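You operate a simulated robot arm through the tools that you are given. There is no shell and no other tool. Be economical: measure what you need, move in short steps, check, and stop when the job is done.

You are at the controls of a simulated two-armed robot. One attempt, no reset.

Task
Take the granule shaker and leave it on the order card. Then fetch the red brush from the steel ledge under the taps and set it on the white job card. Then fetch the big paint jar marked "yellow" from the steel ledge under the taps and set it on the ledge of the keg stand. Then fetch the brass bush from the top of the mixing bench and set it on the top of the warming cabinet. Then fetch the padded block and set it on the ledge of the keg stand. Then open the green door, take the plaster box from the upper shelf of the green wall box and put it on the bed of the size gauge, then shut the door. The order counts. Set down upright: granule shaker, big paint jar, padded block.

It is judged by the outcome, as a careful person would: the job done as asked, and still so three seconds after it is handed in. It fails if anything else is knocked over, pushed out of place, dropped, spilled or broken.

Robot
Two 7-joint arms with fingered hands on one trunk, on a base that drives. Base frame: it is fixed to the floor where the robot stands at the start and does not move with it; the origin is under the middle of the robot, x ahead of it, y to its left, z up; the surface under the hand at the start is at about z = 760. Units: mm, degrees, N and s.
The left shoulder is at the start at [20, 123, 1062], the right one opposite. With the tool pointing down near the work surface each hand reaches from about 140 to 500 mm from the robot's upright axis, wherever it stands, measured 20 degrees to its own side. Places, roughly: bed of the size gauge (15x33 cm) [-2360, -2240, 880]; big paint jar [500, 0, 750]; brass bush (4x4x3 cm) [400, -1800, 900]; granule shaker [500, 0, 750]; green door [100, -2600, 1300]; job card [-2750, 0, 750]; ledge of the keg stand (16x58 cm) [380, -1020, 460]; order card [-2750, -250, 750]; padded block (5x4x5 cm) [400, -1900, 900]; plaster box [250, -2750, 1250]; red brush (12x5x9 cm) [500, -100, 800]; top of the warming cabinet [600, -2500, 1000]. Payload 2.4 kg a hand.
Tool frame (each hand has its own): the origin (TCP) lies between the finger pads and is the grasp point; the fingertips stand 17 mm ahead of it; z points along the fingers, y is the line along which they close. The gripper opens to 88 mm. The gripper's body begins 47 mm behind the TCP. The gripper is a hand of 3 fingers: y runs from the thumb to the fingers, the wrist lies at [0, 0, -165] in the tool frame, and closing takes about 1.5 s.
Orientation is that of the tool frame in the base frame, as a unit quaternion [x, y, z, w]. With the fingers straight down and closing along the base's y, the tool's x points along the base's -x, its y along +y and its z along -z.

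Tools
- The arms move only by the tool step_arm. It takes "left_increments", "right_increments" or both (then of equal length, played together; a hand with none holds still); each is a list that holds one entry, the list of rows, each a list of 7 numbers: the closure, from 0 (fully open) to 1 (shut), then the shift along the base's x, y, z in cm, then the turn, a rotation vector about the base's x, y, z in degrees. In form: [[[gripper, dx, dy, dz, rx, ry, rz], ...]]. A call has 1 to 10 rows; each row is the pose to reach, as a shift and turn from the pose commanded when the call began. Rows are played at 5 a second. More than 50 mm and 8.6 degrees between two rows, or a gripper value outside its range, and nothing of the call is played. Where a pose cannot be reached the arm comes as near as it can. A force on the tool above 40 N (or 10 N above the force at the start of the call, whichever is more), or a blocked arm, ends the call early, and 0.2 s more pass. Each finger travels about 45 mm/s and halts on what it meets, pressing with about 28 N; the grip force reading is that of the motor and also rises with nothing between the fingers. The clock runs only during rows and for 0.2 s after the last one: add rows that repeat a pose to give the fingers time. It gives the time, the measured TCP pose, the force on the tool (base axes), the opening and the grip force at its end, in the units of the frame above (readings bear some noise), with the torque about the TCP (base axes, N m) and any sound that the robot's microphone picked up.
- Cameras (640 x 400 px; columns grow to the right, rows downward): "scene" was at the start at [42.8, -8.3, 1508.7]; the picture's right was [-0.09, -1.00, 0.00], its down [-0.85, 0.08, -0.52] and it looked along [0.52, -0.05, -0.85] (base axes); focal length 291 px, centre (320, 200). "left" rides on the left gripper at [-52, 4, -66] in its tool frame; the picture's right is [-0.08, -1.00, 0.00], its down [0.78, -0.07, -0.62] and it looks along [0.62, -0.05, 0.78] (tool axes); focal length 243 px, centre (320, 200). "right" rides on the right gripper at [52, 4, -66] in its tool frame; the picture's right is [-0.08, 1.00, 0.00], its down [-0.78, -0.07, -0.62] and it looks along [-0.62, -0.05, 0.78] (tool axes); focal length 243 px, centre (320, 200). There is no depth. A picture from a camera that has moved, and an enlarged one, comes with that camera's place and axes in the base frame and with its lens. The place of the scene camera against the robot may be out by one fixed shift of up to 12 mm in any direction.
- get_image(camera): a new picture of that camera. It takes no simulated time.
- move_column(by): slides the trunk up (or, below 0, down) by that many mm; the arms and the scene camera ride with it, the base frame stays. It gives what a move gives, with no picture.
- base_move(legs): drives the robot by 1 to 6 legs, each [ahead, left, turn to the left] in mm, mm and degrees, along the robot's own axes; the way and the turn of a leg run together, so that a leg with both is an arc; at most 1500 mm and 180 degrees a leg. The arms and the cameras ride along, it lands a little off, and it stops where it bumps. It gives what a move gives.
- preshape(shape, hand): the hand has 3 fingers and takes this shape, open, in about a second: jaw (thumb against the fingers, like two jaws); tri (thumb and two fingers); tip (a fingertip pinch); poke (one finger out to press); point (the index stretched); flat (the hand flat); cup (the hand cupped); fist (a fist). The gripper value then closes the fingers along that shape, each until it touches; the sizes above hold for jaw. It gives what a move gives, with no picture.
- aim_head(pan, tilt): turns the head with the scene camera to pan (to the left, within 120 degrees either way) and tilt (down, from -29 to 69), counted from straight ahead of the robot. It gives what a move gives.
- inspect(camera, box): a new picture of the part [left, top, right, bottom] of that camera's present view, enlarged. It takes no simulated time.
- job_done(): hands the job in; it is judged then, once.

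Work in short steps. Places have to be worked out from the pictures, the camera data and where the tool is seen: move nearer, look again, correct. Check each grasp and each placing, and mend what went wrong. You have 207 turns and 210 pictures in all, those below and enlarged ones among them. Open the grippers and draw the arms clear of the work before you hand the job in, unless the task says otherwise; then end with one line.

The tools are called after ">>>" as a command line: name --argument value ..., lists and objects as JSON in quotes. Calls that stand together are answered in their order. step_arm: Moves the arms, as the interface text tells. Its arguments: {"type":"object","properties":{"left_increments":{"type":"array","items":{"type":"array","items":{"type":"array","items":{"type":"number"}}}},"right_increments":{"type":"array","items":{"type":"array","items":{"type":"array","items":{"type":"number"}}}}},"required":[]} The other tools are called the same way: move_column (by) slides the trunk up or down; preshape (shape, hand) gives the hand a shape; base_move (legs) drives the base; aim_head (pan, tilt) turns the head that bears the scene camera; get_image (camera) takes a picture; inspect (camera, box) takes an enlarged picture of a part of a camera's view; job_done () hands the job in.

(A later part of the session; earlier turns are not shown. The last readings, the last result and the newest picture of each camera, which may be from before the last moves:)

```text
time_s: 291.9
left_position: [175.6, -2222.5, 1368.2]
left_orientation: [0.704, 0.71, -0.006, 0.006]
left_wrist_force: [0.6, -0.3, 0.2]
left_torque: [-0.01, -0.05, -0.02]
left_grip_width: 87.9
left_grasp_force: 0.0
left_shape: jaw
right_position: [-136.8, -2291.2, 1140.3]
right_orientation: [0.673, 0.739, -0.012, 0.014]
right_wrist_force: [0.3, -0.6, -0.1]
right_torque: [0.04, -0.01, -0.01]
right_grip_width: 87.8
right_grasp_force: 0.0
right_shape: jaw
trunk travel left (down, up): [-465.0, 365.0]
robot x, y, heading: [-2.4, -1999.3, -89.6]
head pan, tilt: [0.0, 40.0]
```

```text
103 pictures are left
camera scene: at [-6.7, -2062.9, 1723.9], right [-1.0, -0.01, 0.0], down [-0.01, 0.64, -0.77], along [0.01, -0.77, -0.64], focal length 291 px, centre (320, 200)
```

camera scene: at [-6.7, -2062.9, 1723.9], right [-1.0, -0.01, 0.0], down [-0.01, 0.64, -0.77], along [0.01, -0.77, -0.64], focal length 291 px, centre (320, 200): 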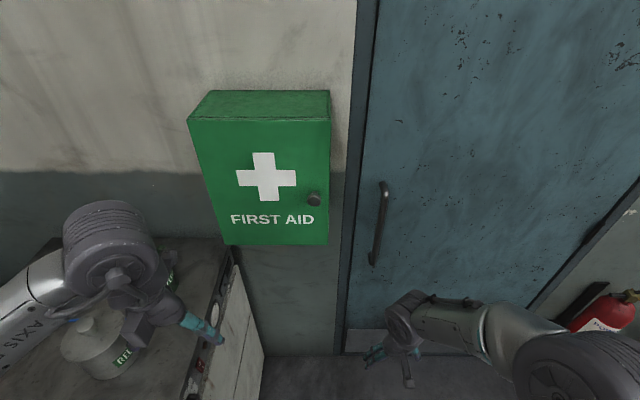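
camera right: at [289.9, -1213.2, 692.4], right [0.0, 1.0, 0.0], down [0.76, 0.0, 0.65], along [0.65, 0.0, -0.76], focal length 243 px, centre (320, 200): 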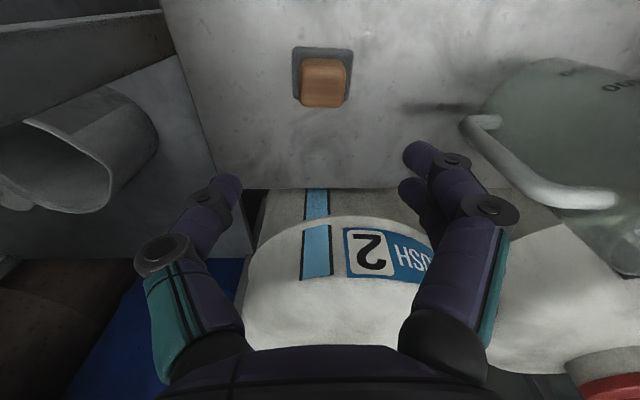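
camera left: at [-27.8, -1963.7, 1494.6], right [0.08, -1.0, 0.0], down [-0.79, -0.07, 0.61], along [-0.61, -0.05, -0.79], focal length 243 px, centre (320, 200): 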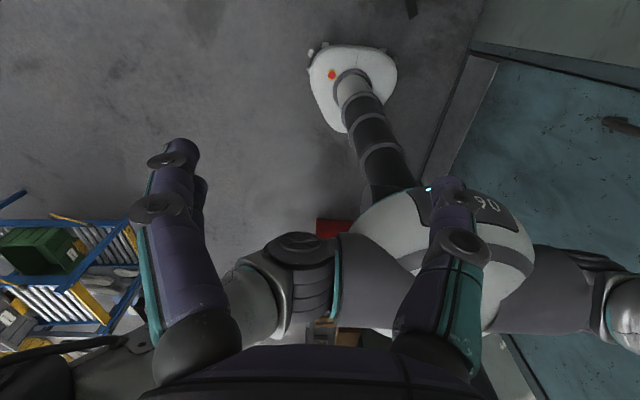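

Geometry confirmed. I draw the left hand back out of the door's sweep and square up the right hand before pitching it forward.

>>> step_arm --right_increments '[[[0, 0, 0, 0, 0, 0, -2.7], [0, 0, 0, 0, 0, 0, -5.3], [0, 0, 0, 0, 0, 0, -5.3]]]' --left_increments '[[[0, 0, 3, 0, 0, 0, 0], [0, 0, 6, 0, 0, 0, 0], [0, 0, 8, 0, 0, 0, 0]]]'

>>> step_arm --right_increments '[[[0, 0, -2.4, 0.2, -8.5, 0, 0], [0, 0, -4.8, 0.7, -17, 0, 0], [0, 0, -7.1, 1.6, -25.5, 0, 0], [0, 0, -9.2, 2.8, -34, 0, 0], [0, 0, -11.1, 4.3, -42.5, 0, 0], [0, 0, -12.8, 6.1, -51, 0, 0], [0, 0, -14.2, 8.1, -59.5, 0, 0], [0, 0, -15.3, 10.3, -68, 0, 0], [0, 0, -16, 12.6, -76.5, 0, 0], [0, 0, -16.4, 15.1, -85, 0, 0]]]'

>>> get_image --camera "right"

```text
time_s: 292.6
left_position: [175.1, -2142.1, 1367.5]
left_orientation: [0.704, 0.71, -0.005, 0.006]
left_wrist_force: [1.2, -0.2, 0.9]
left_torque: [0.01, 0.01, -0.02]
left_grip_width: 88.1
left_grasp_force: 0.1
left_shape: jaw
right_position: [-136.3, -2291.8, 1139.6]
right_orientation: [0.707, 0.707, -0.013, 0.013]
right_wrist_force: [0.5, -0.4, -0.4]
right_torque: [0.01, -0.03, -0.02]
right_grip_width: 88.0
right_grasp_force: 0.0
right_shape: jaw
trunk travel left (down, up): [-465.0, 365.0]
robot x, y, heading: [-3.9, -1994.8, -89.6]
head pan, tilt: [0.0, 40.0]
```

```text
time_s: 294.9
left_position: [175.6, -2142.9, 1367.1]
left_orientation: [0.704, 0.71, -0.006, 0.006]
left_wrist_force: [-0.7, 0.1, -0.2]
left_torque: [0.02, 0.01, 0.01]
left_grip_width: 87.9
left_grasp_force: 0.0
left_shape: jaw
right_position: [-136.8, -2453.1, 1291.0]
right_orientation: [0.512, 0.511, -0.489, 0.487]
right_wrist_force: [-0.4, 1.6, 0.8]
right_torque: [0.01, 0.0, 0.01]
right_grip_width: 87.6
right_grasp_force: 0.1
right_shape: jaw
trunk travel left (down, up): [-465.0, 365.0]
robot x, y, heading: [-0.0, -1997.2, -89.7]
head pan, tilt: [0.0, 40.0]
```

```text
102 pictures are left
camera right: at [-131.8, -2383.7, 1243.6], right [1.0, 0.0, 0.08], down [-0.07, 0.58, 0.81], along [-0.05, -0.81, 0.58], focal length 243 px, centre (320, 200)
```

right: 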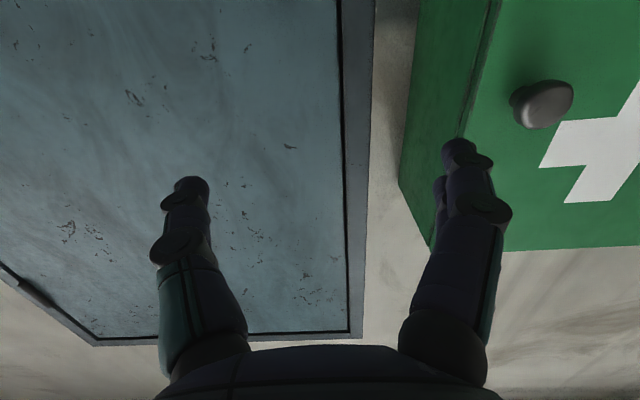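

The hand is horizontal; the knob is near (12, -2550, 1297). I align the hand in front of it at y = -2490.

>>> step_arm --right_increments '[[[0, 4, 0, 0.2, 0, 0, 0], [0, 8, 0, 0.4, 0, 0, 0], [0, 12, -1, 0.6, 0, 0, 0], [0, 14.9, -3.5, 0.6, 0, 0, 0], [0, 14.9, -3.7, 0.6, 0, 0, 0]]]'

>>> get_image --camera "right"

>>> get_image --camera "scene"

```text
time_s: 296.1
left_position: [174.4, -2140.4, 1367.3]
left_orientation: [0.704, 0.71, -0.006, 0.006]
left_wrist_force: [0.2, 0.3, -0.3]
left_torque: [-0.05, -0.02, -0.01]
left_grip_width: 88.2
left_grasp_force: 0.1
left_shape: jaw
right_position: [10.4, -2492.0, 1296.6]
right_orientation: [0.512, 0.513, -0.487, 0.488]
right_wrist_force: [0.0, -0.7, 0.0]
right_torque: [0.02, -0.05, 0.0]
right_grip_width: 87.8
right_grasp_force: 0.0
right_shape: jaw
trunk travel left (down, up): [-465.0, 365.0]
robot x, y, heading: [2.0, -1996.7, -89.3]
head pan, tilt: [0.0, 40.0]
```

```text
101 pictures are left
camera right: at [17.4, -2421.7, 1248.5], right [1.0, 0.0, 0.09], down [-0.07, 0.58, 0.81], along [-0.05, -0.81, 0.58], focal length 243 px, centre (320, 200)
```

right: 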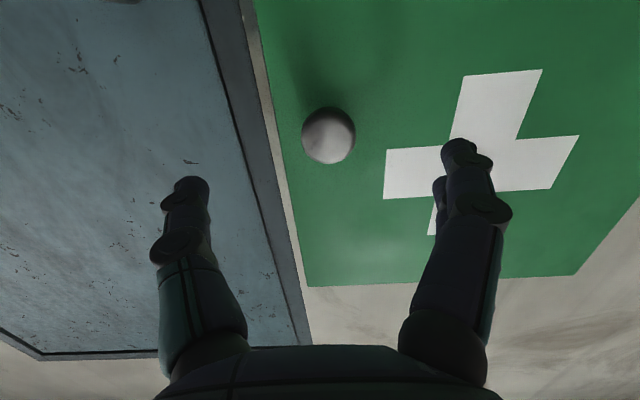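

```text
100 pictures are left
camera scene: at [-6.8, -2062.5, 1723.9], right [-1.0, -0.01, 0.0], down [-0.01, 0.64, -0.77], along [0.01, -0.77, -0.64], focal length 291 px, centre (320, 200)
```

scene: 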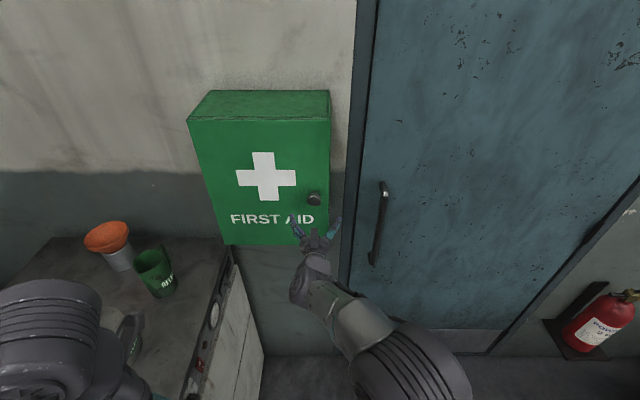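

Knob centre at about (17, -2555, 1299), 31 mm wide. I advance to it and close.

>>> step_arm --right_increments '[[[0, 0.7, -2, 0.3, 0, 0, 0], [0, 0.7, -3.5, 0.3, 0, 0, 0], [0.2, 0.7, -4.6, 0.3, 0, 0, 0], [0.2, 0.7, -5.3, 0.3, 0, 0, 0], [0.2, 0.7, -5.3, 0.3, 0, 0, 0]]]'

>>> get_image --camera "right"

```text
time_s: 297.2
left_position: [176.2, -2142.6, 1367.5]
left_orientation: [0.703, 0.711, -0.005, 0.007]
left_wrist_force: [-0.6, -1.2, 0.6]
left_torque: [0.04, 0.02, 0.02]
left_grip_width: 87.9
left_grasp_force: 0.1
left_shape: jaw
right_position: [19.6, -2545.1, 1297.3]
right_orientation: [0.513, 0.512, -0.487, 0.487]
right_wrist_force: [0.2, -0.3, -0.3]
right_torque: [0.02, -0.02, 0.02]
right_grip_width: 70.6
right_grasp_force: 0.1
right_shape: jaw
trunk travel left (down, up): [-465.0, 365.0]
robot x, y, heading: [-3.4, -2000.1, -89.6]
head pan, tilt: [0.0, 40.0]
```

```text
99 pictures are left
camera right: at [24.3, -2475.4, 1250.9], right [1.0, 0.0, 0.08], down [-0.07, 0.58, 0.81], along [-0.05, -0.81, 0.58], focal length 243 px, centre (320, 200)
```

right: 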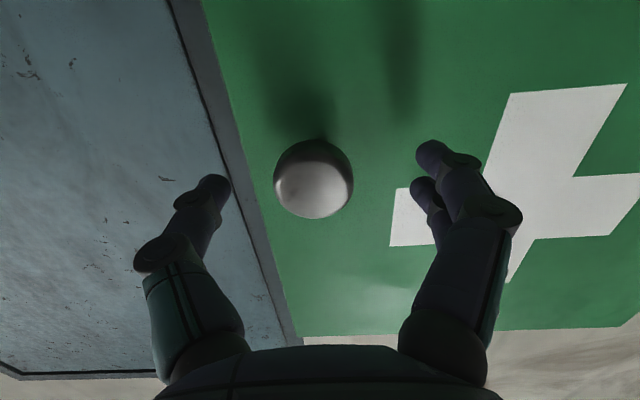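

Knob is between the fingers. I advance 5 mm more and close.

>>> step_arm --right_increments '[[[0.3, -0.2, -0.5, 0.2, 0, 0, 0], [0.6, -0.2, -0.5, 0.2, 0, 0, 0], [0.8, -0.2, -0.5, 0.2, 0, 0, 0], [1, -0.2, -0.5, 0.2, 0, 0, 0], [1, -0.2, -0.5, 0.2, 0, 0, 0], [1, -0.2, -0.5, 0.2, 0, 0, 0]]]'

>>> get_image --camera "right"

```text
time_s: 298.6
left_position: [176.1, -2141.7, 1368.0]
left_orientation: [0.704, 0.71, -0.006, 0.005]
left_wrist_force: [-0.6, -1.1, -0.8]
left_torque: [0.02, 0.02, 0.04]
left_grip_width: 87.8
left_grasp_force: 0.1
left_shape: jaw
right_position: [17.0, -2550.2, 1300.5]
right_orientation: [0.513, 0.512, -0.488, 0.487]
right_wrist_force: [-0.7, 1.2, 0.6]
right_torque: [0.0, 0.09, 0.0]
right_grip_width: 23.4
right_grasp_force: 28.2
right_shape: jaw
trunk travel left (down, up): [-465.0, 365.0]
robot x, y, heading: [-3.4, -1998.5, -89.4]
head pan, tilt: [0.0, 40.0]
```

```text
98 pictures are left
camera right: at [22.1, -2480.3, 1253.3], right [1.0, 0.0, 0.08], down [-0.07, 0.58, 0.81], along [-0.05, -0.81, 0.58], focal length 243 px, centre (320, 200)
```

right: 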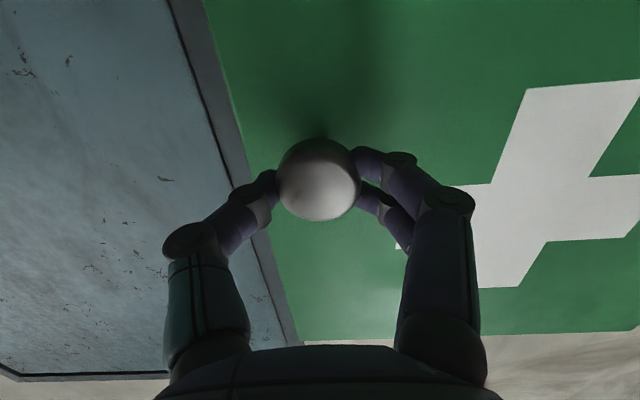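

Gripped. I pull the door along its arc about the hinge at (250, -2580), first 16°.

>>> step_arm --right_increments '[[[1, 0.15, 1.6, 0, 0, 0, -4], [1, 0.64, 3.21, 0, 0, 0, -8], [1, 1.1, 4.8, 0, 0, 0, -12], [1, 1.73, 6.31, 0, 0, 0, -16]]]'

>>> get_image --camera "scene"

```text
time_s: 299.6
left_position: [176.0, -2143.1, 1367.1]
left_orientation: [0.703, 0.711, -0.006, 0.005]
left_wrist_force: [0.5, 0.1, -1.0]
left_torque: [-0.03, 0.05, 0.03]
left_grip_width: 87.9
left_grasp_force: 0.0
left_shape: jaw
right_position: [36.7, -2485.4, 1301.2]
right_orientation: [0.578, 0.437, -0.551, 0.414]
right_wrist_force: [5.0, -1.9, -0.4]
right_torque: [0.0, 0.07, 0.15]
right_grip_width: 22.8
right_grasp_force: 28.6
right_shape: jaw
trunk travel left (down, up): [-465.0, 365.0]
robot x, y, heading: [-3.9, -1997.3, -89.4]
head pan, tilt: [0.0, 40.0]
```

```text
97 pictures are left
camera scene: at [-4.9, -2063.7, 1723.8], right [-1.0, -0.01, 0.0], down [-0.01, 0.64, -0.77], along [0.01, -0.77, -0.64], focal length 291 px, centre (320, 200)
```

scene: 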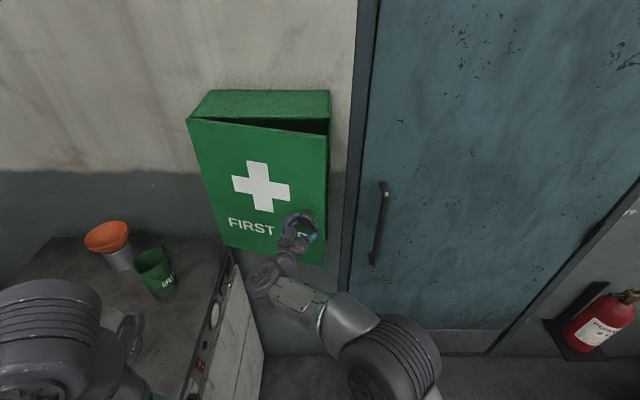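

Door opens smoothly. I continue the arc to about 80°.

>>> step_arm --right_increments '[[[1, 1.51, 2.91, 0, 0, 0, -8], [1, 3.4, 5.58, 0, 0, 0, -16], [1, 5.65, 7.97, 0, 0, 0, -24], [1, 8.21, 10.01, 0, 0, 0, -32], [1, 11.03, 11.69, 0, 0, 0, -40], [1, 14.05, 12.95, 0, 0, 0, -48], [1, 17.22, 13.78, 0, 0, 0, -56], [1, 20.47, 14.16, 0, 0, 0, -64]]]'

>>> get_image --camera "scene"

```text
time_s: 300.4
left_position: [184.5, -2146.8, 1365.1]
left_orientation: [0.702, 0.712, -0.007, 0.003]
left_wrist_force: [0.4, 0.3, 0.5]
left_torque: [-0.03, 0.01, 0.02]
left_grip_width: 87.8
left_grasp_force: 0.1
left_shape: jaw
right_position: [63.5, -2419.6, 1299.9]
right_orientation: [0.64, 0.338, -0.611, 0.322]
right_wrist_force: [32.5, -26.4, 10.6]
right_torque: [-0.34, -0.18, 0.47]
right_grip_width: 31.6
right_grasp_force: 28.1
right_shape: jaw
right hand out of reach, approached as far as the arm can: row 2, 3
trunk travel left (down, up): [-465.0, 365.0]
robot x, y, heading: [0.8, -1996.7, -88.8]
head pan, tilt: [0.0, 40.0]
stopped in row 3 (right hand): the force on the tool passed its limit at 48 N (the readings are from after the stop); the commanded pose is now the measured one
```

```text
96 pictures are left
camera scene: at [2.8, -2069.7, 1723.7], right [-1.0, -0.01, 0.01], down [-0.01, 0.65, -0.76], along [0.01, -0.76, -0.65], focal length 291 px, centre (320, 200)
```

scene: 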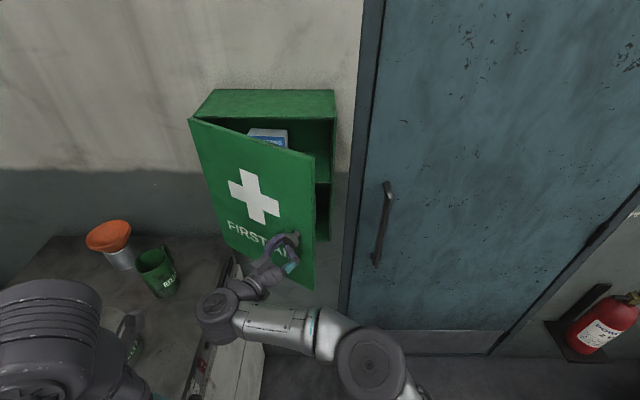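

The arm ran out of reach with the hand on the door's outer side at ~35°. I release the knob, back off, and will push the door from inside.

>>> step_arm --right_increments '[[[0.6, 0, 0, 0, 0, 0, 0], [0.3, 0, 0, 0, 0, 0, 0], [0, 0, 0, 0, 0, 0, 0], [0, 0, 0, 0, 0, 0, 0], [0, 1.5, 2.5, 0, 0, 0, 0], [0, 3, 5, 0, 0, 0, 0], [0, 4, 7.5, 0, 0, 0, 0]]]'

>>> get_image --camera "scene"

```text
time_s: 302.0
left_position: [177.2, -2140.5, 1367.8]
left_orientation: [0.704, 0.71, -0.006, 0.006]
left_wrist_force: [0.2, -0.3, -0.3]
left_torque: [-0.02, 0.0, -0.01]
left_grip_width: 87.9
left_grasp_force: 0.0
left_shape: jaw
right_position: [62.8, -2381.8, 1310.6]
right_orientation: [0.64, 0.344, -0.6, 0.335]
right_wrist_force: [-0.5, -0.2, 0.3]
right_torque: [-0.02, 0.0, 0.05]
right_grip_width: 87.7
right_grasp_force: 0.0
right_shape: jaw
right hand out of reach, approached as far as the arm can: row 5, 6, 7
trunk travel left (down, up): [-465.0, 365.0]
robot x, y, heading: [-0.3, -1997.6, -89.2]
head pan, tilt: [0.0, 40.0]
```

```text
95 pictures are left
camera scene: at [-5.8, -2061.6, 1724.0], right [-1.0, -0.01, 0.0], down [-0.01, 0.64, -0.77], along [0.01, -0.77, -0.64], focal length 291 px, centre (320, 200)
```

scene: 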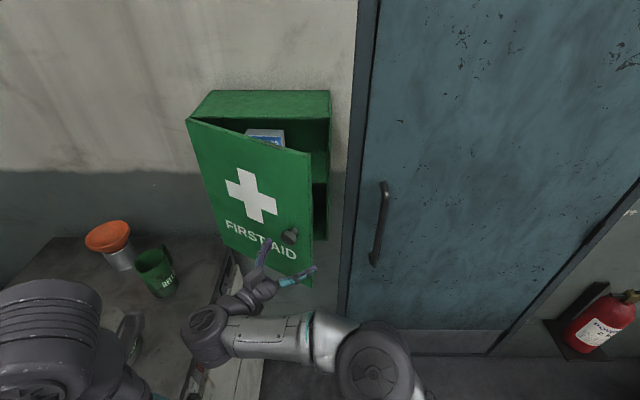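

The hand is clear of the knob. I swing it back to point straight at the wall and move to the -x side of the door edge.

>>> step_arm --right_increments '[[[0, -1, 2, 0, 0, 0, 4], [0, -4, 3, 0, 0, 0, 11], [0, -8, 3, 0, 0, 0, 18], [0, -12, 3, 0, 0, 0, 25], [0, -16, 3, 0, 0, 0, 32], [0, -18, 3, 0, 0, 0, 34], [0.5, -20, 3, 0, 0, 0, 34]]]'

>>> get_image --camera "scene"

>>> get_image --camera "right"

```text
time_s: 303.6
left_position: [176.2, -2142.2, 1367.8]
left_orientation: [0.703, 0.711, -0.006, 0.005]
left_wrist_force: [-0.9, -0.7, 1.8]
left_torque: [-0.02, 0.02, 0.03]
left_grip_width: 87.7
left_grasp_force: 0.0
left_shape: jaw
right_position: [-137.7, -2355.9, 1312.6]
right_orientation: [0.519, 0.507, -0.49, 0.483]
right_wrist_force: [0.4, -0.4, 0.0]
right_torque: [-0.02, 0.01, 0.01]
right_grip_width: 53.8
right_grasp_force: 0.0
right_shape: jaw
right hand out of reach, approached as far as the arm can: row 7
trunk travel left (down, up): [-465.0, 365.0]
robot x, y, heading: [-0.8, -1994.7, -89.4]
head pan, tilt: [0.0, 40.0]
```

```text
94 pictures are left
camera scene: at [-7.1, -2063.2, 1723.9], right [-1.0, -0.01, 0.0], down [-0.01, 0.64, -0.77], along [0.01, -0.77, -0.64], focal length 291 px, centre (320, 200)
```

scene: 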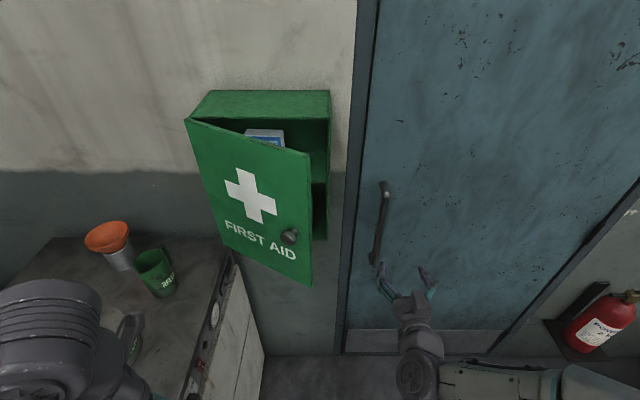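

```text
93 pictures are left
camera right: at [-130.9, -2285.9, 1264.3], right [1.0, -0.02, 0.09], down [-0.06, 0.58, 0.81], along [-0.07, -0.81, 0.58], focal length 243 px, centre (320, 200)
```

right: 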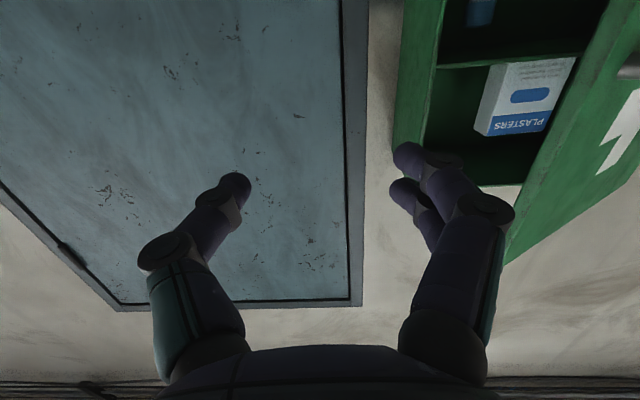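

The plaster box ("PLASTERS") is on the upper shelf. First I open the door wider: closed fingers go behind the door edge and push it along the arc.

>>> step_arm --right_increments '[[[0.8, 2, -2.5, 0, 0, 0, 0], [1, 4, -6, 0, 0, 0, 0], [1, 7, -9.5, 0, 0, 0, 0], [1, 9.5, -11.5, 0, 0, 0, 0], [1, 12.5, -11.5, 0, 0, 0, 0], [1, 15, -9, 0, 0, 0, 0], [1, 17.5, -6.5, 0, 0, 0, 0]]]'

>>> get_image --camera "scene"

```text
time_s: 305.2
left_position: [176.0, -2143.1, 1367.9]
left_orientation: [0.703, 0.711, -0.005, 0.006]
left_wrist_force: [-0.2, 0.0, -0.3]
left_torque: [0.0, -0.03, -0.01]
left_grip_width: 87.7
left_grasp_force: 0.1
left_shape: jaw
right_position: [38.0, -2419.7, 1311.9]
right_orientation: [0.519, 0.506, -0.492, 0.482]
right_wrist_force: [-1.0, 0.2, 0.2]
right_torque: [-0.04, 0.01, -0.02]
right_grip_width: 0.0
right_grasp_force: 28.0
right_shape: jaw
trunk travel left (down, up): [-465.0, 365.0]
robot x, y, heading: [-2.8, -1997.8, -89.2]
head pan, tilt: [0.0, 40.0]
```

```text
92 pictures are left
camera scene: at [-5.9, -2063.3, 1723.9], right [-1.0, -0.01, 0.0], down [-0.01, 0.64, -0.77], along [0.01, -0.77, -0.64], focal length 291 px, centre (320, 200)
```

scene: 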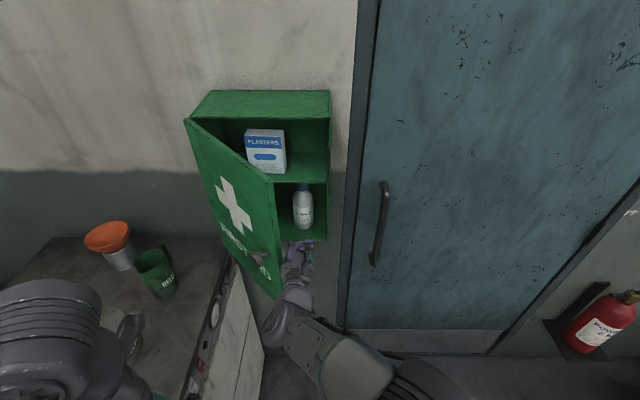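

Pushing works; the door is at ~55°. I move the left hand aside (+x, up) and keep pushing to ~90°.

>>> step_arm --left_increments '[[[0, 3, 0, 2, 0, 0, 0], [0, 6, 0, 4, 0, 0, 0], [0, 9, 0, 6, 0, 0, 0], [0, 12, 0, 8, 0, 0, 0], [0, 12, 0, 8, 0, 0, 0], [0, 12, 0, 8, 0, 0, 0], [0, 12, 0, 8, 0, 0, 0]]]' --right_increments '[[[1, 0, 0, 0, 0, 0, 0], [1, 0, 0, 0, 0, 0, 0], [1, 3, 2, 0, 0, 0, 0], [1, 6, 3.9, 0, 0, 0, 0], [1, 9.5, 5.2, 0, 0, 0, 0], [1, 12.8, 6, 0, 0, 0, 0], [1, 16, 6.3, 0, 0, 0, 0]]]'

>>> get_image --camera "scene"

```text
time_s: 306.8
left_position: [224.2, -2204.5, 1370.9]
left_orientation: [0.703, 0.711, -0.005, 0.006]
left_wrist_force: [0.8, 0.0, -0.1]
left_torque: [0.03, 0.0, -0.03]
left_grip_width: 88.0
left_grasp_force: 0.1
left_shape: jaw
left hand out of reach, approached as far as the arm can: row 1, 2, 3, 4, 5, 6, 7
right_position: [153.6, -2358.4, 1313.6]
right_orientation: [0.518, 0.506, -0.492, 0.483]
right_wrist_force: [-0.3, -0.2, -0.1]
right_torque: [0.02, 0.02, -0.01]
right_grip_width: 0.0
right_grasp_force: 28.0
right_shape: jaw
right hand out of reach, approached as far as the arm can: row 6, 7
trunk travel left (down, up): [-465.0, 365.0]
robot x, y, heading: [-3.9, -1996.0, -89.7]
head pan, tilt: [0.0, 40.0]
```

```text
91 pictures are left
camera scene: at [-6.1, -2062.6, 1723.9], right [-1.0, -0.01, 0.0], down [-0.01, 0.64, -0.77], along [0.01, -0.77, -0.64], focal length 291 px, centre (320, 200)
```

scene: 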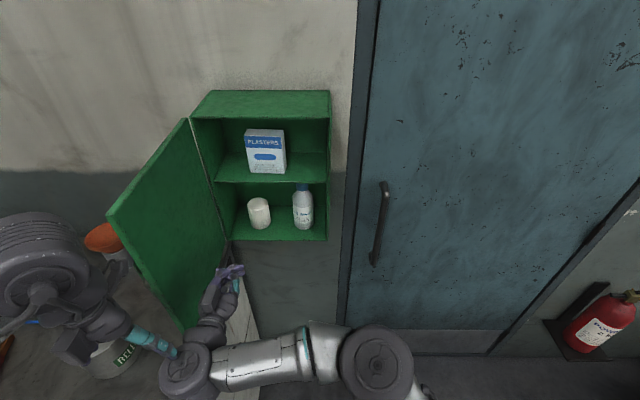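

The door stands open past 90°. I inspect the plaster box.

>>> inspect --camera "scene" --box '[180, 80, 340, 250]'

```text
2.35 times, centred on (260, 165) of scene
camera zoom: at [-6.1, -2062.6, 1723.9], right [-1.0, -0.01, 0.0], down [-0.01, 0.64, -0.77], along [0.01, -0.77, -0.64], focal length 684 px, centre (461, 282)
```

zoom: 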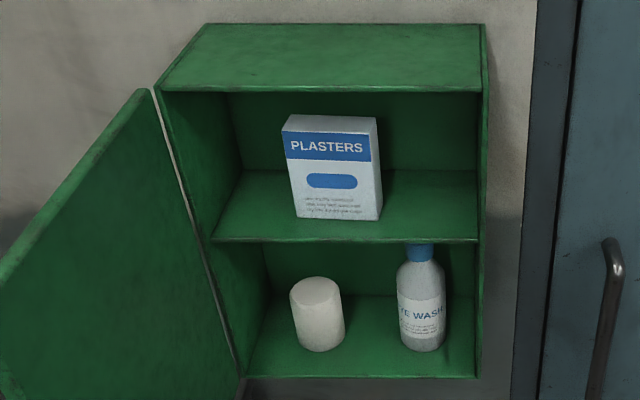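

The plaster box measures about 84 × 55 × 96 mm, standing at x 82–168, front y ≈ -2650, on a shelf at z ≈ 1320. I withdraw the right hand from the door side first.

>>> step_arm --right_increments '[[[1, -4, 1, 0, 0, 0, 0], [1, -8, 2, 0, 0, 0, 0], [1, -12, 3, 0, 0, 0, 0], [1, -16, 3, 0, 0, 0, 0], [1, -20, 3, 0, 0, 0, 0], [0.5, -24, 3, 0, 0, 0, 0], [0, -28, 3, 0, 0, 0, 0]]]'

>>> preshape --hand "right" --shape "cup"

>>> get_image --camera "right"

```text
time_s: 308.4
left_position: [222.0, -2204.8, 1370.7]
left_orientation: [0.704, 0.71, -0.005, 0.006]
left_wrist_force: [-0.4, -0.5, -0.1]
left_torque: [0.0, -0.01, -0.03]
left_grip_width: 88.0
left_grasp_force: 0.1
left_shape: jaw
right_position: [-120.1, -2346.0, 1320.1]
right_orientation: [0.518, 0.507, -0.491, 0.484]
right_wrist_force: [-0.2, -0.7, -0.4]
right_torque: [0.02, -0.01, -0.01]
right_grip_width: 22.8
right_grasp_force: 0.0
right_shape: jaw
right hand out of reach, approached as far as the arm can: row 7
trunk travel left (down, up): [-465.0, 365.0]
robot x, y, heading: [-1.8, -1993.0, -89.1]
head pan, tilt: [0.0, 40.0]
```

```text
time_s: 309.3
left_position: [222.4, -2204.9, 1372.0]
left_orientation: [0.704, 0.71, -0.006, 0.006]
left_wrist_force: [0.2, 0.0, 0.9]
left_torque: [0.0, -0.01, 0.04]
left_grip_width: 87.9
left_grasp_force: 0.1
left_shape: jaw
right_position: [-118.7, -2347.2, 1319.9]
right_orientation: [0.518, 0.506, -0.492, 0.483]
right_wrist_force: [-0.6, -0.8, 0.7]
right_torque: [-0.01, -0.03, 0.01]
right_grip_width: 59.8
right_grasp_force: 0.0
right_shape: cup
trunk travel left (down, up): [-465.0, 365.0]
robot x, y, heading: [-1.9, -1991.9, -89.4]
head pan, tilt: [0.0, 40.0]
```

```text
89 pictures are left
camera right: at [-112.0, -2276.1, 1272.3], right [1.0, -0.03, 0.09], down [-0.06, 0.58, 0.81], along [-0.07, -0.81, 0.58], focal length 243 px, centre (320, 200)
```

right: 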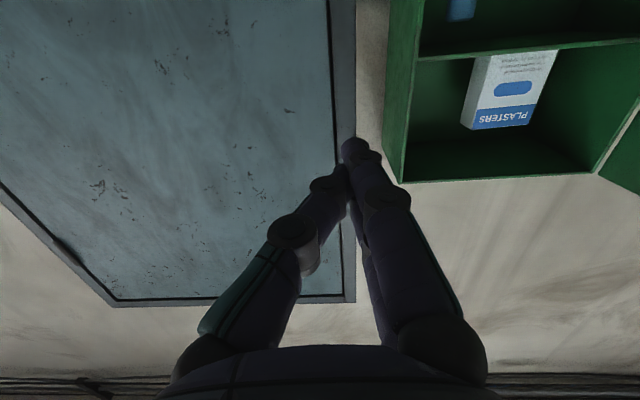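

The cup shape is narrower, so I return to jaw. I raise the trunk and bring the robot closer, turned slightly left so the right shoulder is nearer the box.

>>> preshape --hand "right" --shape "jaw"

>>> move_column --by 110

>>> base_move --legs '[[122, 8, 0], [0, 0, 20]]'

>>> aim_head --pan -20 --tilt 45

>>> get_image --camera "scene"

>>> get_image --camera "right"

```text
time_s: 310.2
left_position: [223.4, -2204.9, 1371.0]
left_orientation: [0.704, 0.711, -0.005, 0.005]
left_wrist_force: [0.3, 0.4, -0.7]
left_torque: [-0.04, -0.02, 0.02]
left_grip_width: 88.0
left_grasp_force: 0.1
left_shape: jaw
right_position: [-117.9, -2346.2, 1320.2]
right_orientation: [0.518, 0.507, -0.491, 0.484]
right_wrist_force: [0.3, -0.2, -0.2]
right_torque: [0.02, -0.02, -0.01]
right_grip_width: 88.0
right_grasp_force: 0.0
right_shape: jaw
trunk travel left (down, up): [-465.0, 365.0]
robot x, y, heading: [-1.9, -1998.0, -89.3]
head pan, tilt: [0.0, 40.0]
```

```text
time_s: 311.6
left_position: [222.3, -2204.8, 1481.0]
left_orientation: [0.704, 0.711, -0.005, 0.006]
left_wrist_force: [0.1, -0.5, -0.8]
left_torque: [0.0, 0.0, 0.05]
left_grip_width: 87.9
left_grasp_force: 0.0
left_shape: jaw
right_position: [-120.5, -2345.4, 1430.1]
right_orientation: [0.518, 0.507, -0.491, 0.483]
right_wrist_force: [-0.7, -1.5, 1.1]
right_torque: [0.0, -0.03, 0.0]
right_grip_width: 87.8
right_grasp_force: 0.2
right_shape: jaw
trunk travel left (down, up): [-575.0, 255.0]
robot x, y, heading: [-0.4, -1995.9, -89.7]
head pan, tilt: [0.0, 40.0]
```

```text
time_s: 312.9
left_position: [233.2, -2307.2, 1479.9]
left_orientation: [0.701, 0.713, 0.003, 0.0]
left_wrist_force: [-0.1, -0.6, -0.4]
left_torque: [0.0, 0.03, -0.01]
left_grip_width: 88.0
left_grasp_force: 0.1
left_shape: jaw
right_position: [-109.8, -2450.9, 1430.1]
right_orientation: [0.518, 0.507, -0.492, 0.482]
right_wrist_force: [-0.6, 0.1, 0.3]
right_torque: [-0.02, 0.02, 0.04]
right_grip_width: 87.8
right_grasp_force: 0.0
right_shape: jaw
trunk travel left (down, up): [-575.0, 255.0]
robot x, y, heading: [4.7, -2099.4, -89.1]
head pan, tilt: [0.0, 40.0]
stopped in leg 1: the force on the tool passed its limit at 69 N (the readings are from after the stop); the commanded pose is now the measured one
```

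```text
time_s: 313.7
left_position: [232.8, -2305.0, 1481.3]
left_orientation: [0.701, 0.713, 0.003, 0.002]
left_wrist_force: [0.0, 0.4, 0.1]
left_torque: [0.01, 0.02, -0.01]
left_grip_width: 87.4
left_grasp_force: 0.0
left_shape: jaw
right_position: [-111.1, -2450.4, 1430.3]
right_orientation: [0.518, 0.507, -0.491, 0.483]
right_wrist_force: [0.5, 0.3, 0.6]
right_torque: [0.02, -0.05, 0.0]
right_grip_width: 88.0
right_grasp_force: 0.0
right_shape: jaw
trunk travel left (down, up): [-575.0, 255.0]
robot x, y, heading: [7.3, -2099.6, -89.4]
head pan, tilt: [-20.0, 45.0]
```

```text
88 pictures are left
camera scene: at [-26.2, -2159.5, 1826.6], right [-0.94, 0.33, 0.0], down [0.23, 0.67, -0.71], along [-0.23, -0.67, -0.71], focal length 291 px, centre (320, 200)
```

scene: 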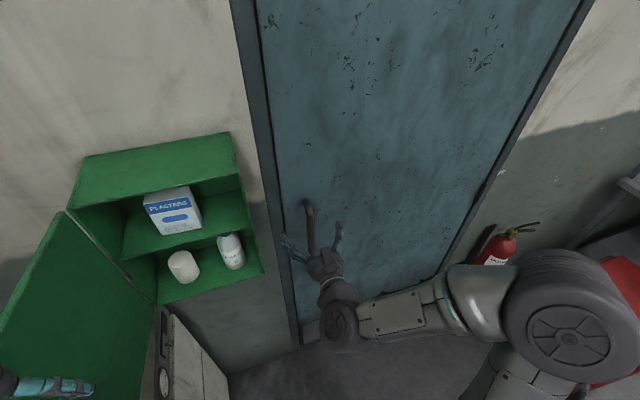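

```text
87 pictures are left
camera right: at [-104.0, -2380.7, 1382.3], right [1.0, -0.02, 0.09], down [-0.06, 0.58, 0.81], along [-0.07, -0.81, 0.58], focal length 243 px, centre (320, 200)
```

right: 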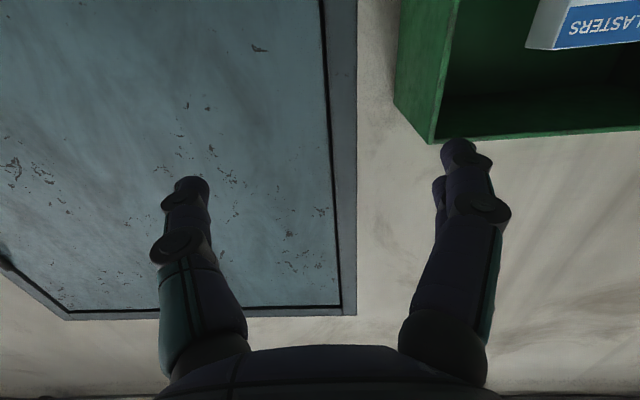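

The left fingers touched the open door's top. I back off, turn left (which swings the left hand away from the door) and come forward again.

>>> base_move --legs '[[-80, 0, 0], [0, 0, 22]]'

>>> aim_head --pan -5 --tilt 50

>>> get_image --camera "scene"

```text
time_s: 315.9
left_position: [293.4, -2124.1, 1479.9]
left_orientation: [0.55, 0.835, 0.003, 0.001]
left_wrist_force: [-0.2, 0.2, 0.3]
left_torque: [0.01, 0.0, -0.03]
left_grip_width: 87.9
left_grasp_force: 0.1
left_shape: jaw
right_position: [30.0, -2388.1, 1429.1]
right_orientation: [0.411, 0.597, -0.389, 0.568]
right_wrist_force: [0.2, 0.6, -0.3]
right_torque: [0.03, -0.04, 0.03]
right_grip_width: 88.1
right_grasp_force: 0.0
right_shape: jaw
trunk travel left (down, up): [-575.0, 255.0]
robot x, y, heading: [5.0, -2019.2, -67.0]
head pan, tilt: [-20.0, 45.0]
```

```text
time_s: 316.7
left_position: [293.8, -2123.3, 1480.8]
left_orientation: [0.55, 0.835, 0.003, 0.002]
left_wrist_force: [-0.2, 1.2, 1.0]
left_torque: [0.0, 0.0, 0.0]
left_grip_width: 88.0
left_grasp_force: 0.1
left_shape: jaw
right_position: [29.1, -2387.7, 1429.9]
right_orientation: [0.411, 0.598, -0.389, 0.568]
right_wrist_force: [0.1, 0.6, 0.4]
right_torque: [0.01, 0.01, 0.02]
right_grip_width: 87.8
right_grasp_force: 0.1
right_shape: jaw
trunk travel left (down, up): [-575.0, 255.0]
robot x, y, heading: [5.6, -2020.3, -67.1]
head pan, tilt: [-5.0, 50.0]
```

```text
86 pictures are left
camera scene: at [15.8, -2076.8, 1819.7], right [-0.95, -0.31, 0.0], down [-0.24, 0.73, -0.64], along [0.2, -0.61, -0.77], focal length 291 px, centre (320, 200)
```

scene: 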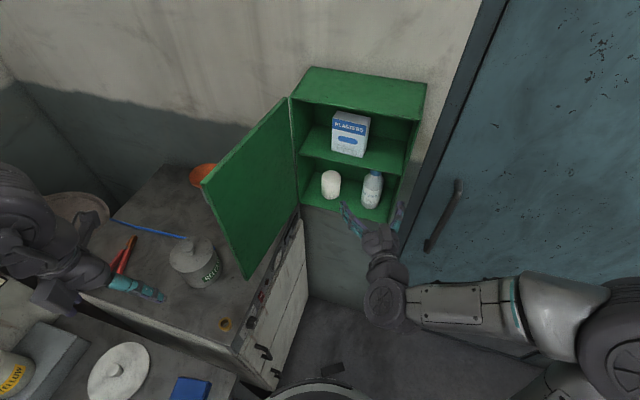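

Clear view. The wedge is at (39, -2382) and the door edge at (286, -2316). I nudge the left hand back, then move the base toward the box by 100 mm.

>>> step_arm --left_increments '[[[0, 2, 3, 0, 0, 0, 0], [0, 4, 5, 0, 0, 0, 0], [0, 6, 6, 0, 0, 0, 0]]]'

>>> base_move --legs '[[90, -32, 0]]'

>>> get_image --camera "scene"

>>> get_image --camera "right"

```text
time_s: 317.5
left_position: [336.9, -2120.7, 1448.0]
left_orientation: [0.549, 0.836, 0.002, 0.001]
left_wrist_force: [0.8, -0.3, -0.1]
left_torque: [0.01, 0.01, 0.0]
left_grip_width: 87.9
left_grasp_force: 0.1
left_shape: jaw
left hand out of reach, approached as far as the arm can: row 1, 2, 3
right_position: [30.6, -2387.6, 1430.2]
right_orientation: [0.411, 0.597, -0.389, 0.569]
right_wrist_force: [-0.1, -0.3, 0.1]
right_torque: [-0.02, 0.0, 0.0]
right_grip_width: 87.9
right_grasp_force: 0.1
right_shape: jaw
trunk travel left (down, up): [-575.0, 255.0]
robot x, y, heading: [7.9, -2016.4, -67.0]
head pan, tilt: [-5.0, 50.0]
```

```text
time_s: 318.6
left_position: [340.2, -2217.2, 1448.4]
left_orientation: [0.55, 0.835, 0.003, 0.001]
left_wrist_force: [-1.0, -0.3, 0.5]
left_torque: [0.02, -0.01, 0.05]
left_grip_width: 87.8
left_grasp_force: 0.0
left_shape: jaw
right_position: [34.9, -2485.1, 1430.1]
right_orientation: [0.41, 0.597, -0.389, 0.569]
right_wrist_force: [-0.2, 0.0, 0.9]
right_torque: [-0.01, 0.0, 0.01]
right_grip_width: 87.9
right_grasp_force: 0.0
right_shape: jaw
trunk travel left (down, up): [-575.0, 255.0]
robot x, y, heading: [8.5, -2115.0, -66.9]
head pan, tilt: [-5.0, 50.0]
```

```text
85 pictures are left
camera scene: at [20.8, -2173.9, 1819.6], right [-0.95, -0.31, 0.0], down [-0.24, 0.73, -0.64], along [0.2, -0.61, -0.77], focal length 291 px, centre (320, 200)
```

scene: 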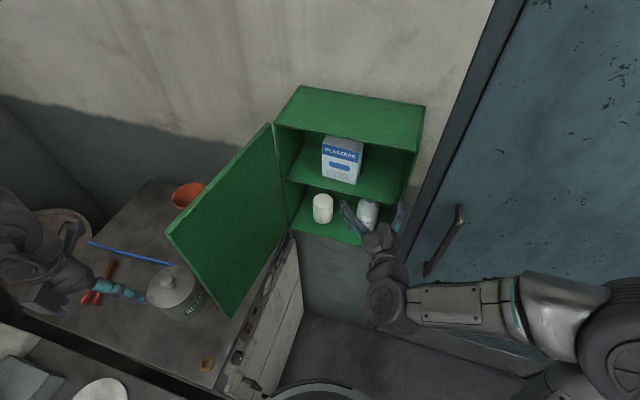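

```text
84 pictures are left
camera right: at [15.2, -2418.0, 1382.1], right [0.93, 0.36, 0.09], down [-0.27, 0.52, 0.81], along [0.24, -0.78, 0.58], focal length 243 px, centre (320, 200)
```

right: 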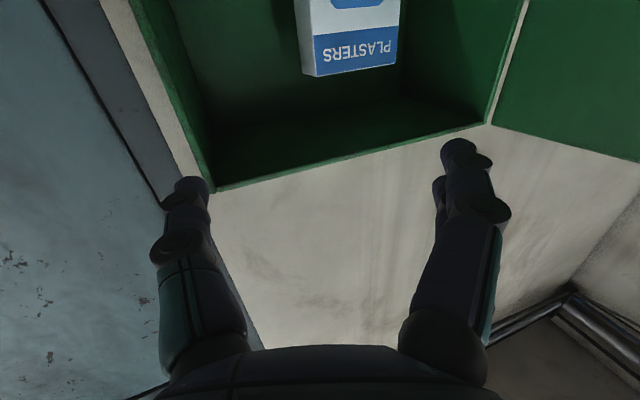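

I zoom on the box from this closer standpoint to fix its position and yaw.

>>> inspect --camera "scene" --box '[280, 90, 440, 250]'

```text
2.50 times, centred on (360, 170) of scene
camera zoom: at [20.8, -2173.9, 1819.6], right [-0.95, -0.31, 0.0], down [-0.24, 0.73, -0.64], along [0.2, -0.61, -0.77], focal length 727 px, centre (220, 275)
```

zoom: 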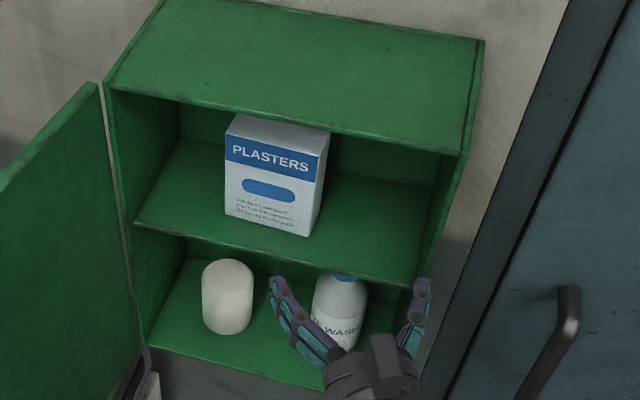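

Box front face: x 85–163, y ≈ -2624, z 1321–1416. I point the hand straight at it, gripping high (z ≈ 1390) so the hand camera clears the shelf.

>>> step_arm --right_increments '[[[0, 2, 0, -1, 0, 0, -5.5], [0, 4.5, 0, -2, 0, 0, -11], [0, 7, -1, -3, 0, 0, -16.5], [0, 8.9, -3, -4, 0, 0, -22.3], [0, 8.9, -4.5, -4, 0, 0, -22.3], [0, 8.9, -4.5, -4, 0, 0, -22.3]]]'

>>> get_image --camera "right"

>>> inspect --camera "scene" --box '[280, 90, 440, 250]'

```text
time_s: 320.0
left_position: [339.7, -2215.2, 1449.2]
left_orientation: [0.55, 0.835, 0.003, 0.001]
left_wrist_force: [-0.3, 0.3, -0.3]
left_torque: [-0.03, 0.02, 0.02]
left_grip_width: 87.9
left_grasp_force: 0.1
left_shape: jaw
right_position: [122.7, -2530.2, 1389.3]
right_orientation: [0.518, 0.507, -0.491, 0.483]
right_wrist_force: [0.0, 0.1, -0.7]
right_torque: [0.03, 0.0, 0.02]
right_grip_width: 88.2
right_grasp_force: 0.0
right_shape: jaw
trunk travel left (down, up): [-575.0, 255.0]
robot x, y, heading: [9.9, -2114.7, -67.1]
head pan, tilt: [-5.0, 50.0]
```

```text
82 pictures are left
camera right: at [130.1, -2459.8, 1341.7], right [1.0, -0.02, 0.09], down [-0.06, 0.58, 0.81], along [-0.07, -0.81, 0.58], focal length 243 px, centre (320, 200)
```

right: 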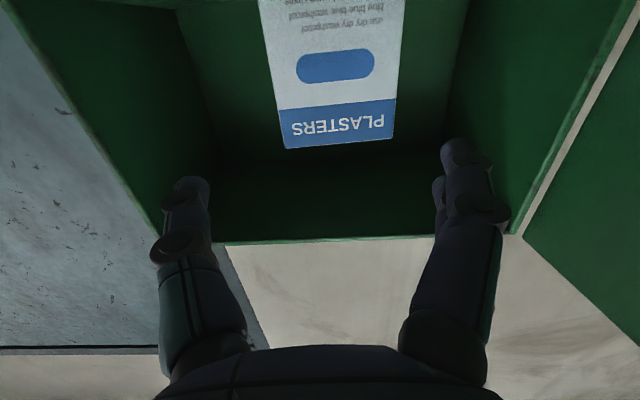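

```text
2.50 times, centred on (360, 170) of scene
camera zoom: at [21.4, -2172.5, 1819.7], right [-0.95, -0.31, 0.0], down [-0.24, 0.73, -0.64], along [0.2, -0.61, -0.77], focal length 727 px, centre (220, 275)
```

zoom: 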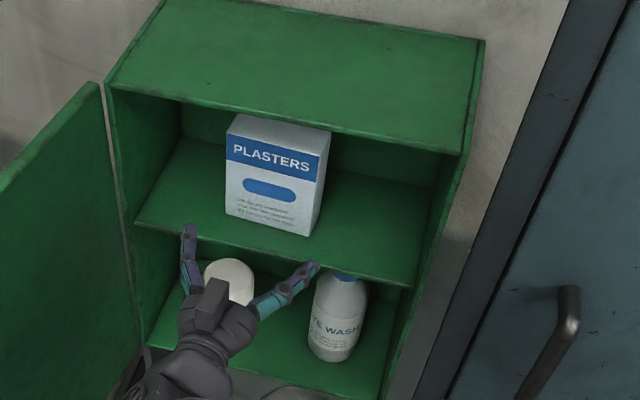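

Triangulation from two hand views: front face x 90–177 (86 wide), y ≈ -2641, top 1418. It is a tight fit, so I centre at x = 134 and creep forward with checks.

>>> step_arm --right_increments '[[[0, 0.6, -1, 0, 0, 0, 0], [0, 1.2, -3, 0, 0, 0, 0], [0, 1.2, -5, 0, 0, 0, 0], [0, 1.2, -6, 0, 0, 0, 0], [0, 1.2, -6, 0, 0, 0, 0]]]'

>>> get_image --camera "right"

```text
time_s: 321.2
left_position: [340.9, -2216.2, 1447.7]
left_orientation: [0.55, 0.835, 0.003, 0.002]
left_wrist_force: [1.0, -0.1, 0.3]
left_torque: [-0.01, -0.02, 0.01]
left_grip_width: 88.0
left_grasp_force: 0.0
left_shape: jaw
right_position: [135.6, -2588.4, 1390.8]
right_orientation: [0.518, 0.507, -0.491, 0.483]
right_wrist_force: [-0.7, -0.7, 0.2]
right_torque: [-0.02, 0.03, 0.0]
right_grip_width: 87.9
right_grasp_force: 0.1
right_shape: jaw
trunk travel left (down, up): [-575.0, 255.0]
robot x, y, heading: [9.6, -2117.2, -67.0]
head pan, tilt: [-5.0, 50.0]
```

```text
80 pictures are left
camera right: at [143.3, -2519.5, 1342.5], right [1.0, -0.02, 0.09], down [-0.06, 0.58, 0.81], along [-0.07, -0.81, 0.58], focal length 243 px, centre (320, 200)
```

right: 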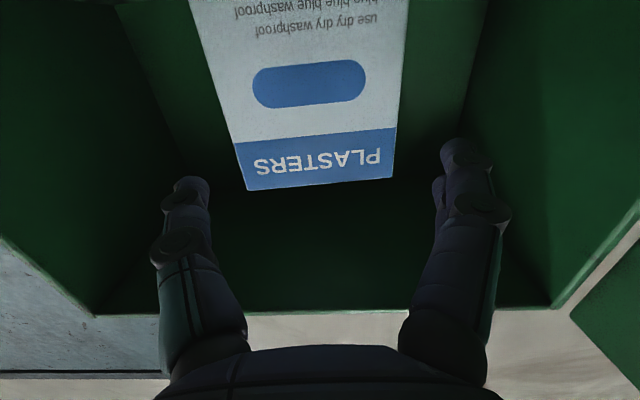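

Centre at x ≈ 133.5. I shift 2 mm and advance so the tips are just at the front face, then look again.

>>> step_arm --right_increments '[[[0, -0.2, -1.2, 0, 0, 0, 0], [0, -0.2, -2.4, 0, 0, 0, 0], [0, -0.2, -2.6, 0, 0, 0, 0]]]'

>>> get_image --camera "right"

>>> inspect --camera "scene" --box '[280, 90, 440, 250]'

```text
time_s: 322.0
left_position: [339.7, -2215.9, 1448.3]
left_orientation: [0.55, 0.835, 0.003, 0.002]
left_wrist_force: [-0.2, -0.3, 0.1]
left_torque: [-0.02, 0.02, 0.03]
left_grip_width: 87.9
left_grasp_force: 0.0
left_shape: jaw
right_position: [134.1, -2615.6, 1390.9]
right_orientation: [0.518, 0.507, -0.491, 0.483]
right_wrist_force: [-0.1, -0.6, -0.3]
right_torque: [-0.03, -0.04, -0.02]
right_grip_width: 88.2
right_grasp_force: 0.1
right_shape: jaw
trunk travel left (down, up): [-575.0, 255.0]
robot x, y, heading: [8.6, -2115.7, -66.9]
head pan, tilt: [-5.0, 50.0]
```

```text
79 pictures are left
camera right: at [140.8, -2545.4, 1342.7], right [1.0, -0.02, 0.09], down [-0.06, 0.58, 0.81], along [-0.07, -0.81, 0.58], focal length 243 px, centre (320, 200)
```

right: 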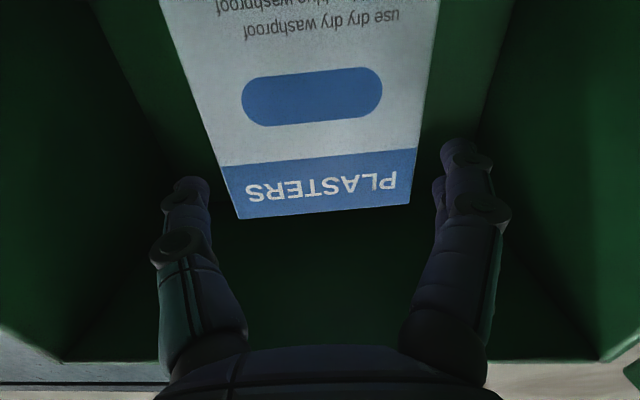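

```text
2.50 times, centred on (360, 170) of scene
camera zoom: at [21.0, -2172.6, 1819.7], right [-0.95, -0.31, 0.0], down [-0.24, 0.73, -0.64], along [0.2, -0.61, -0.77], focal length 727 px, centre (220, 275)
```

zoom: 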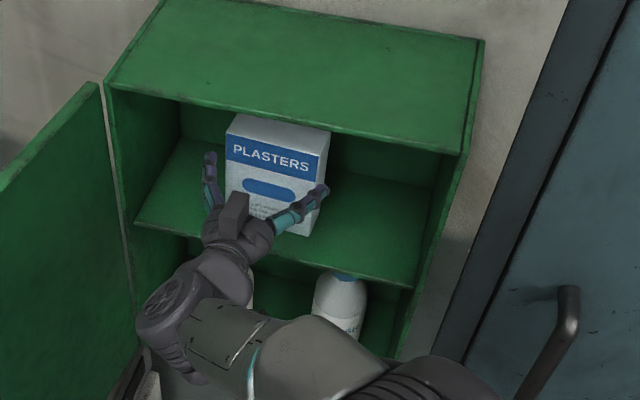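

The fingertip gap (~90 mm) lines up with the 86 mm box within 1 mm. I slide forward slowly around it.

>>> step_arm --right_increments '[[[0, 0, -0.8, 0, 0, 0, 0], [0, 0, -1.6, 0, 0, 0, 0], [0, 0, -2.4, 0, 0, 0, 0], [0, 0, -3.2, 0, 0, 0, 0], [0, 0, -3.6, 0, 0, 0, 0]]]'

>>> get_image --camera "right"

>>> inspect --camera "scene" --box '[280, 90, 440, 250]'

```text
time_s: 323.2
left_position: [341.3, -2216.2, 1448.3]
left_orientation: [0.55, 0.835, 0.002, 0.001]
left_wrist_force: [0.1, 0.7, 0.1]
left_torque: [0.0, -0.04, -0.01]
left_grip_width: 88.1
left_grasp_force: 0.1
left_shape: jaw
right_position: [133.5, -2652.5, 1390.4]
right_orientation: [0.518, 0.506, -0.493, 0.483]
right_wrist_force: [-0.2, -0.9, 1.0]
right_torque: [0.0, 0.01, 0.0]
right_grip_width: 88.1
right_grasp_force: 0.0
right_shape: jaw
trunk travel left (down, up): [-575.0, 255.0]
robot x, y, heading: [6.8, -2114.2, -67.2]
head pan, tilt: [-5.0, 50.0]
```

```text
77 pictures are left
camera right: at [140.5, -2581.6, 1342.8], right [1.0, -0.02, 0.09], down [-0.06, 0.58, 0.81], along [-0.07, -0.81, 0.58], focal length 243 px, centre (320, 200)
```

right: 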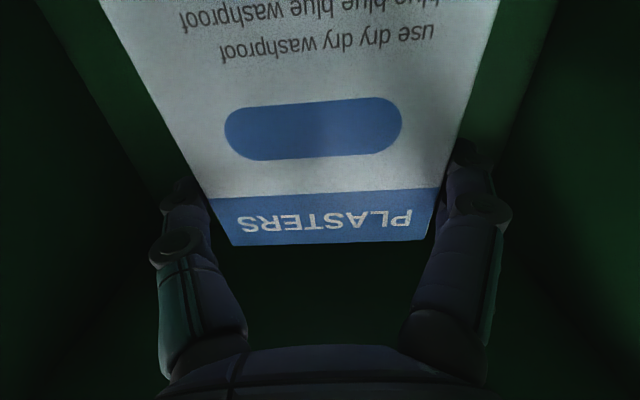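

```text
2.50 times, centred on (360, 170) of scene
camera zoom: at [20.9, -2172.6, 1819.7], right [-0.95, -0.31, 0.0], down [-0.24, 0.73, -0.64], along [0.2, -0.61, -0.77], focal length 727 px, centre (220, 275)
```

zoom: 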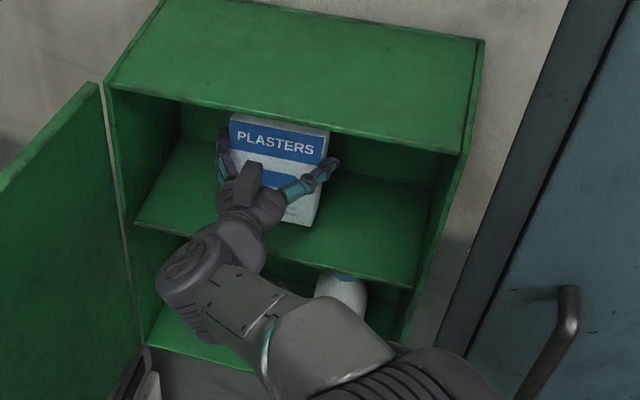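

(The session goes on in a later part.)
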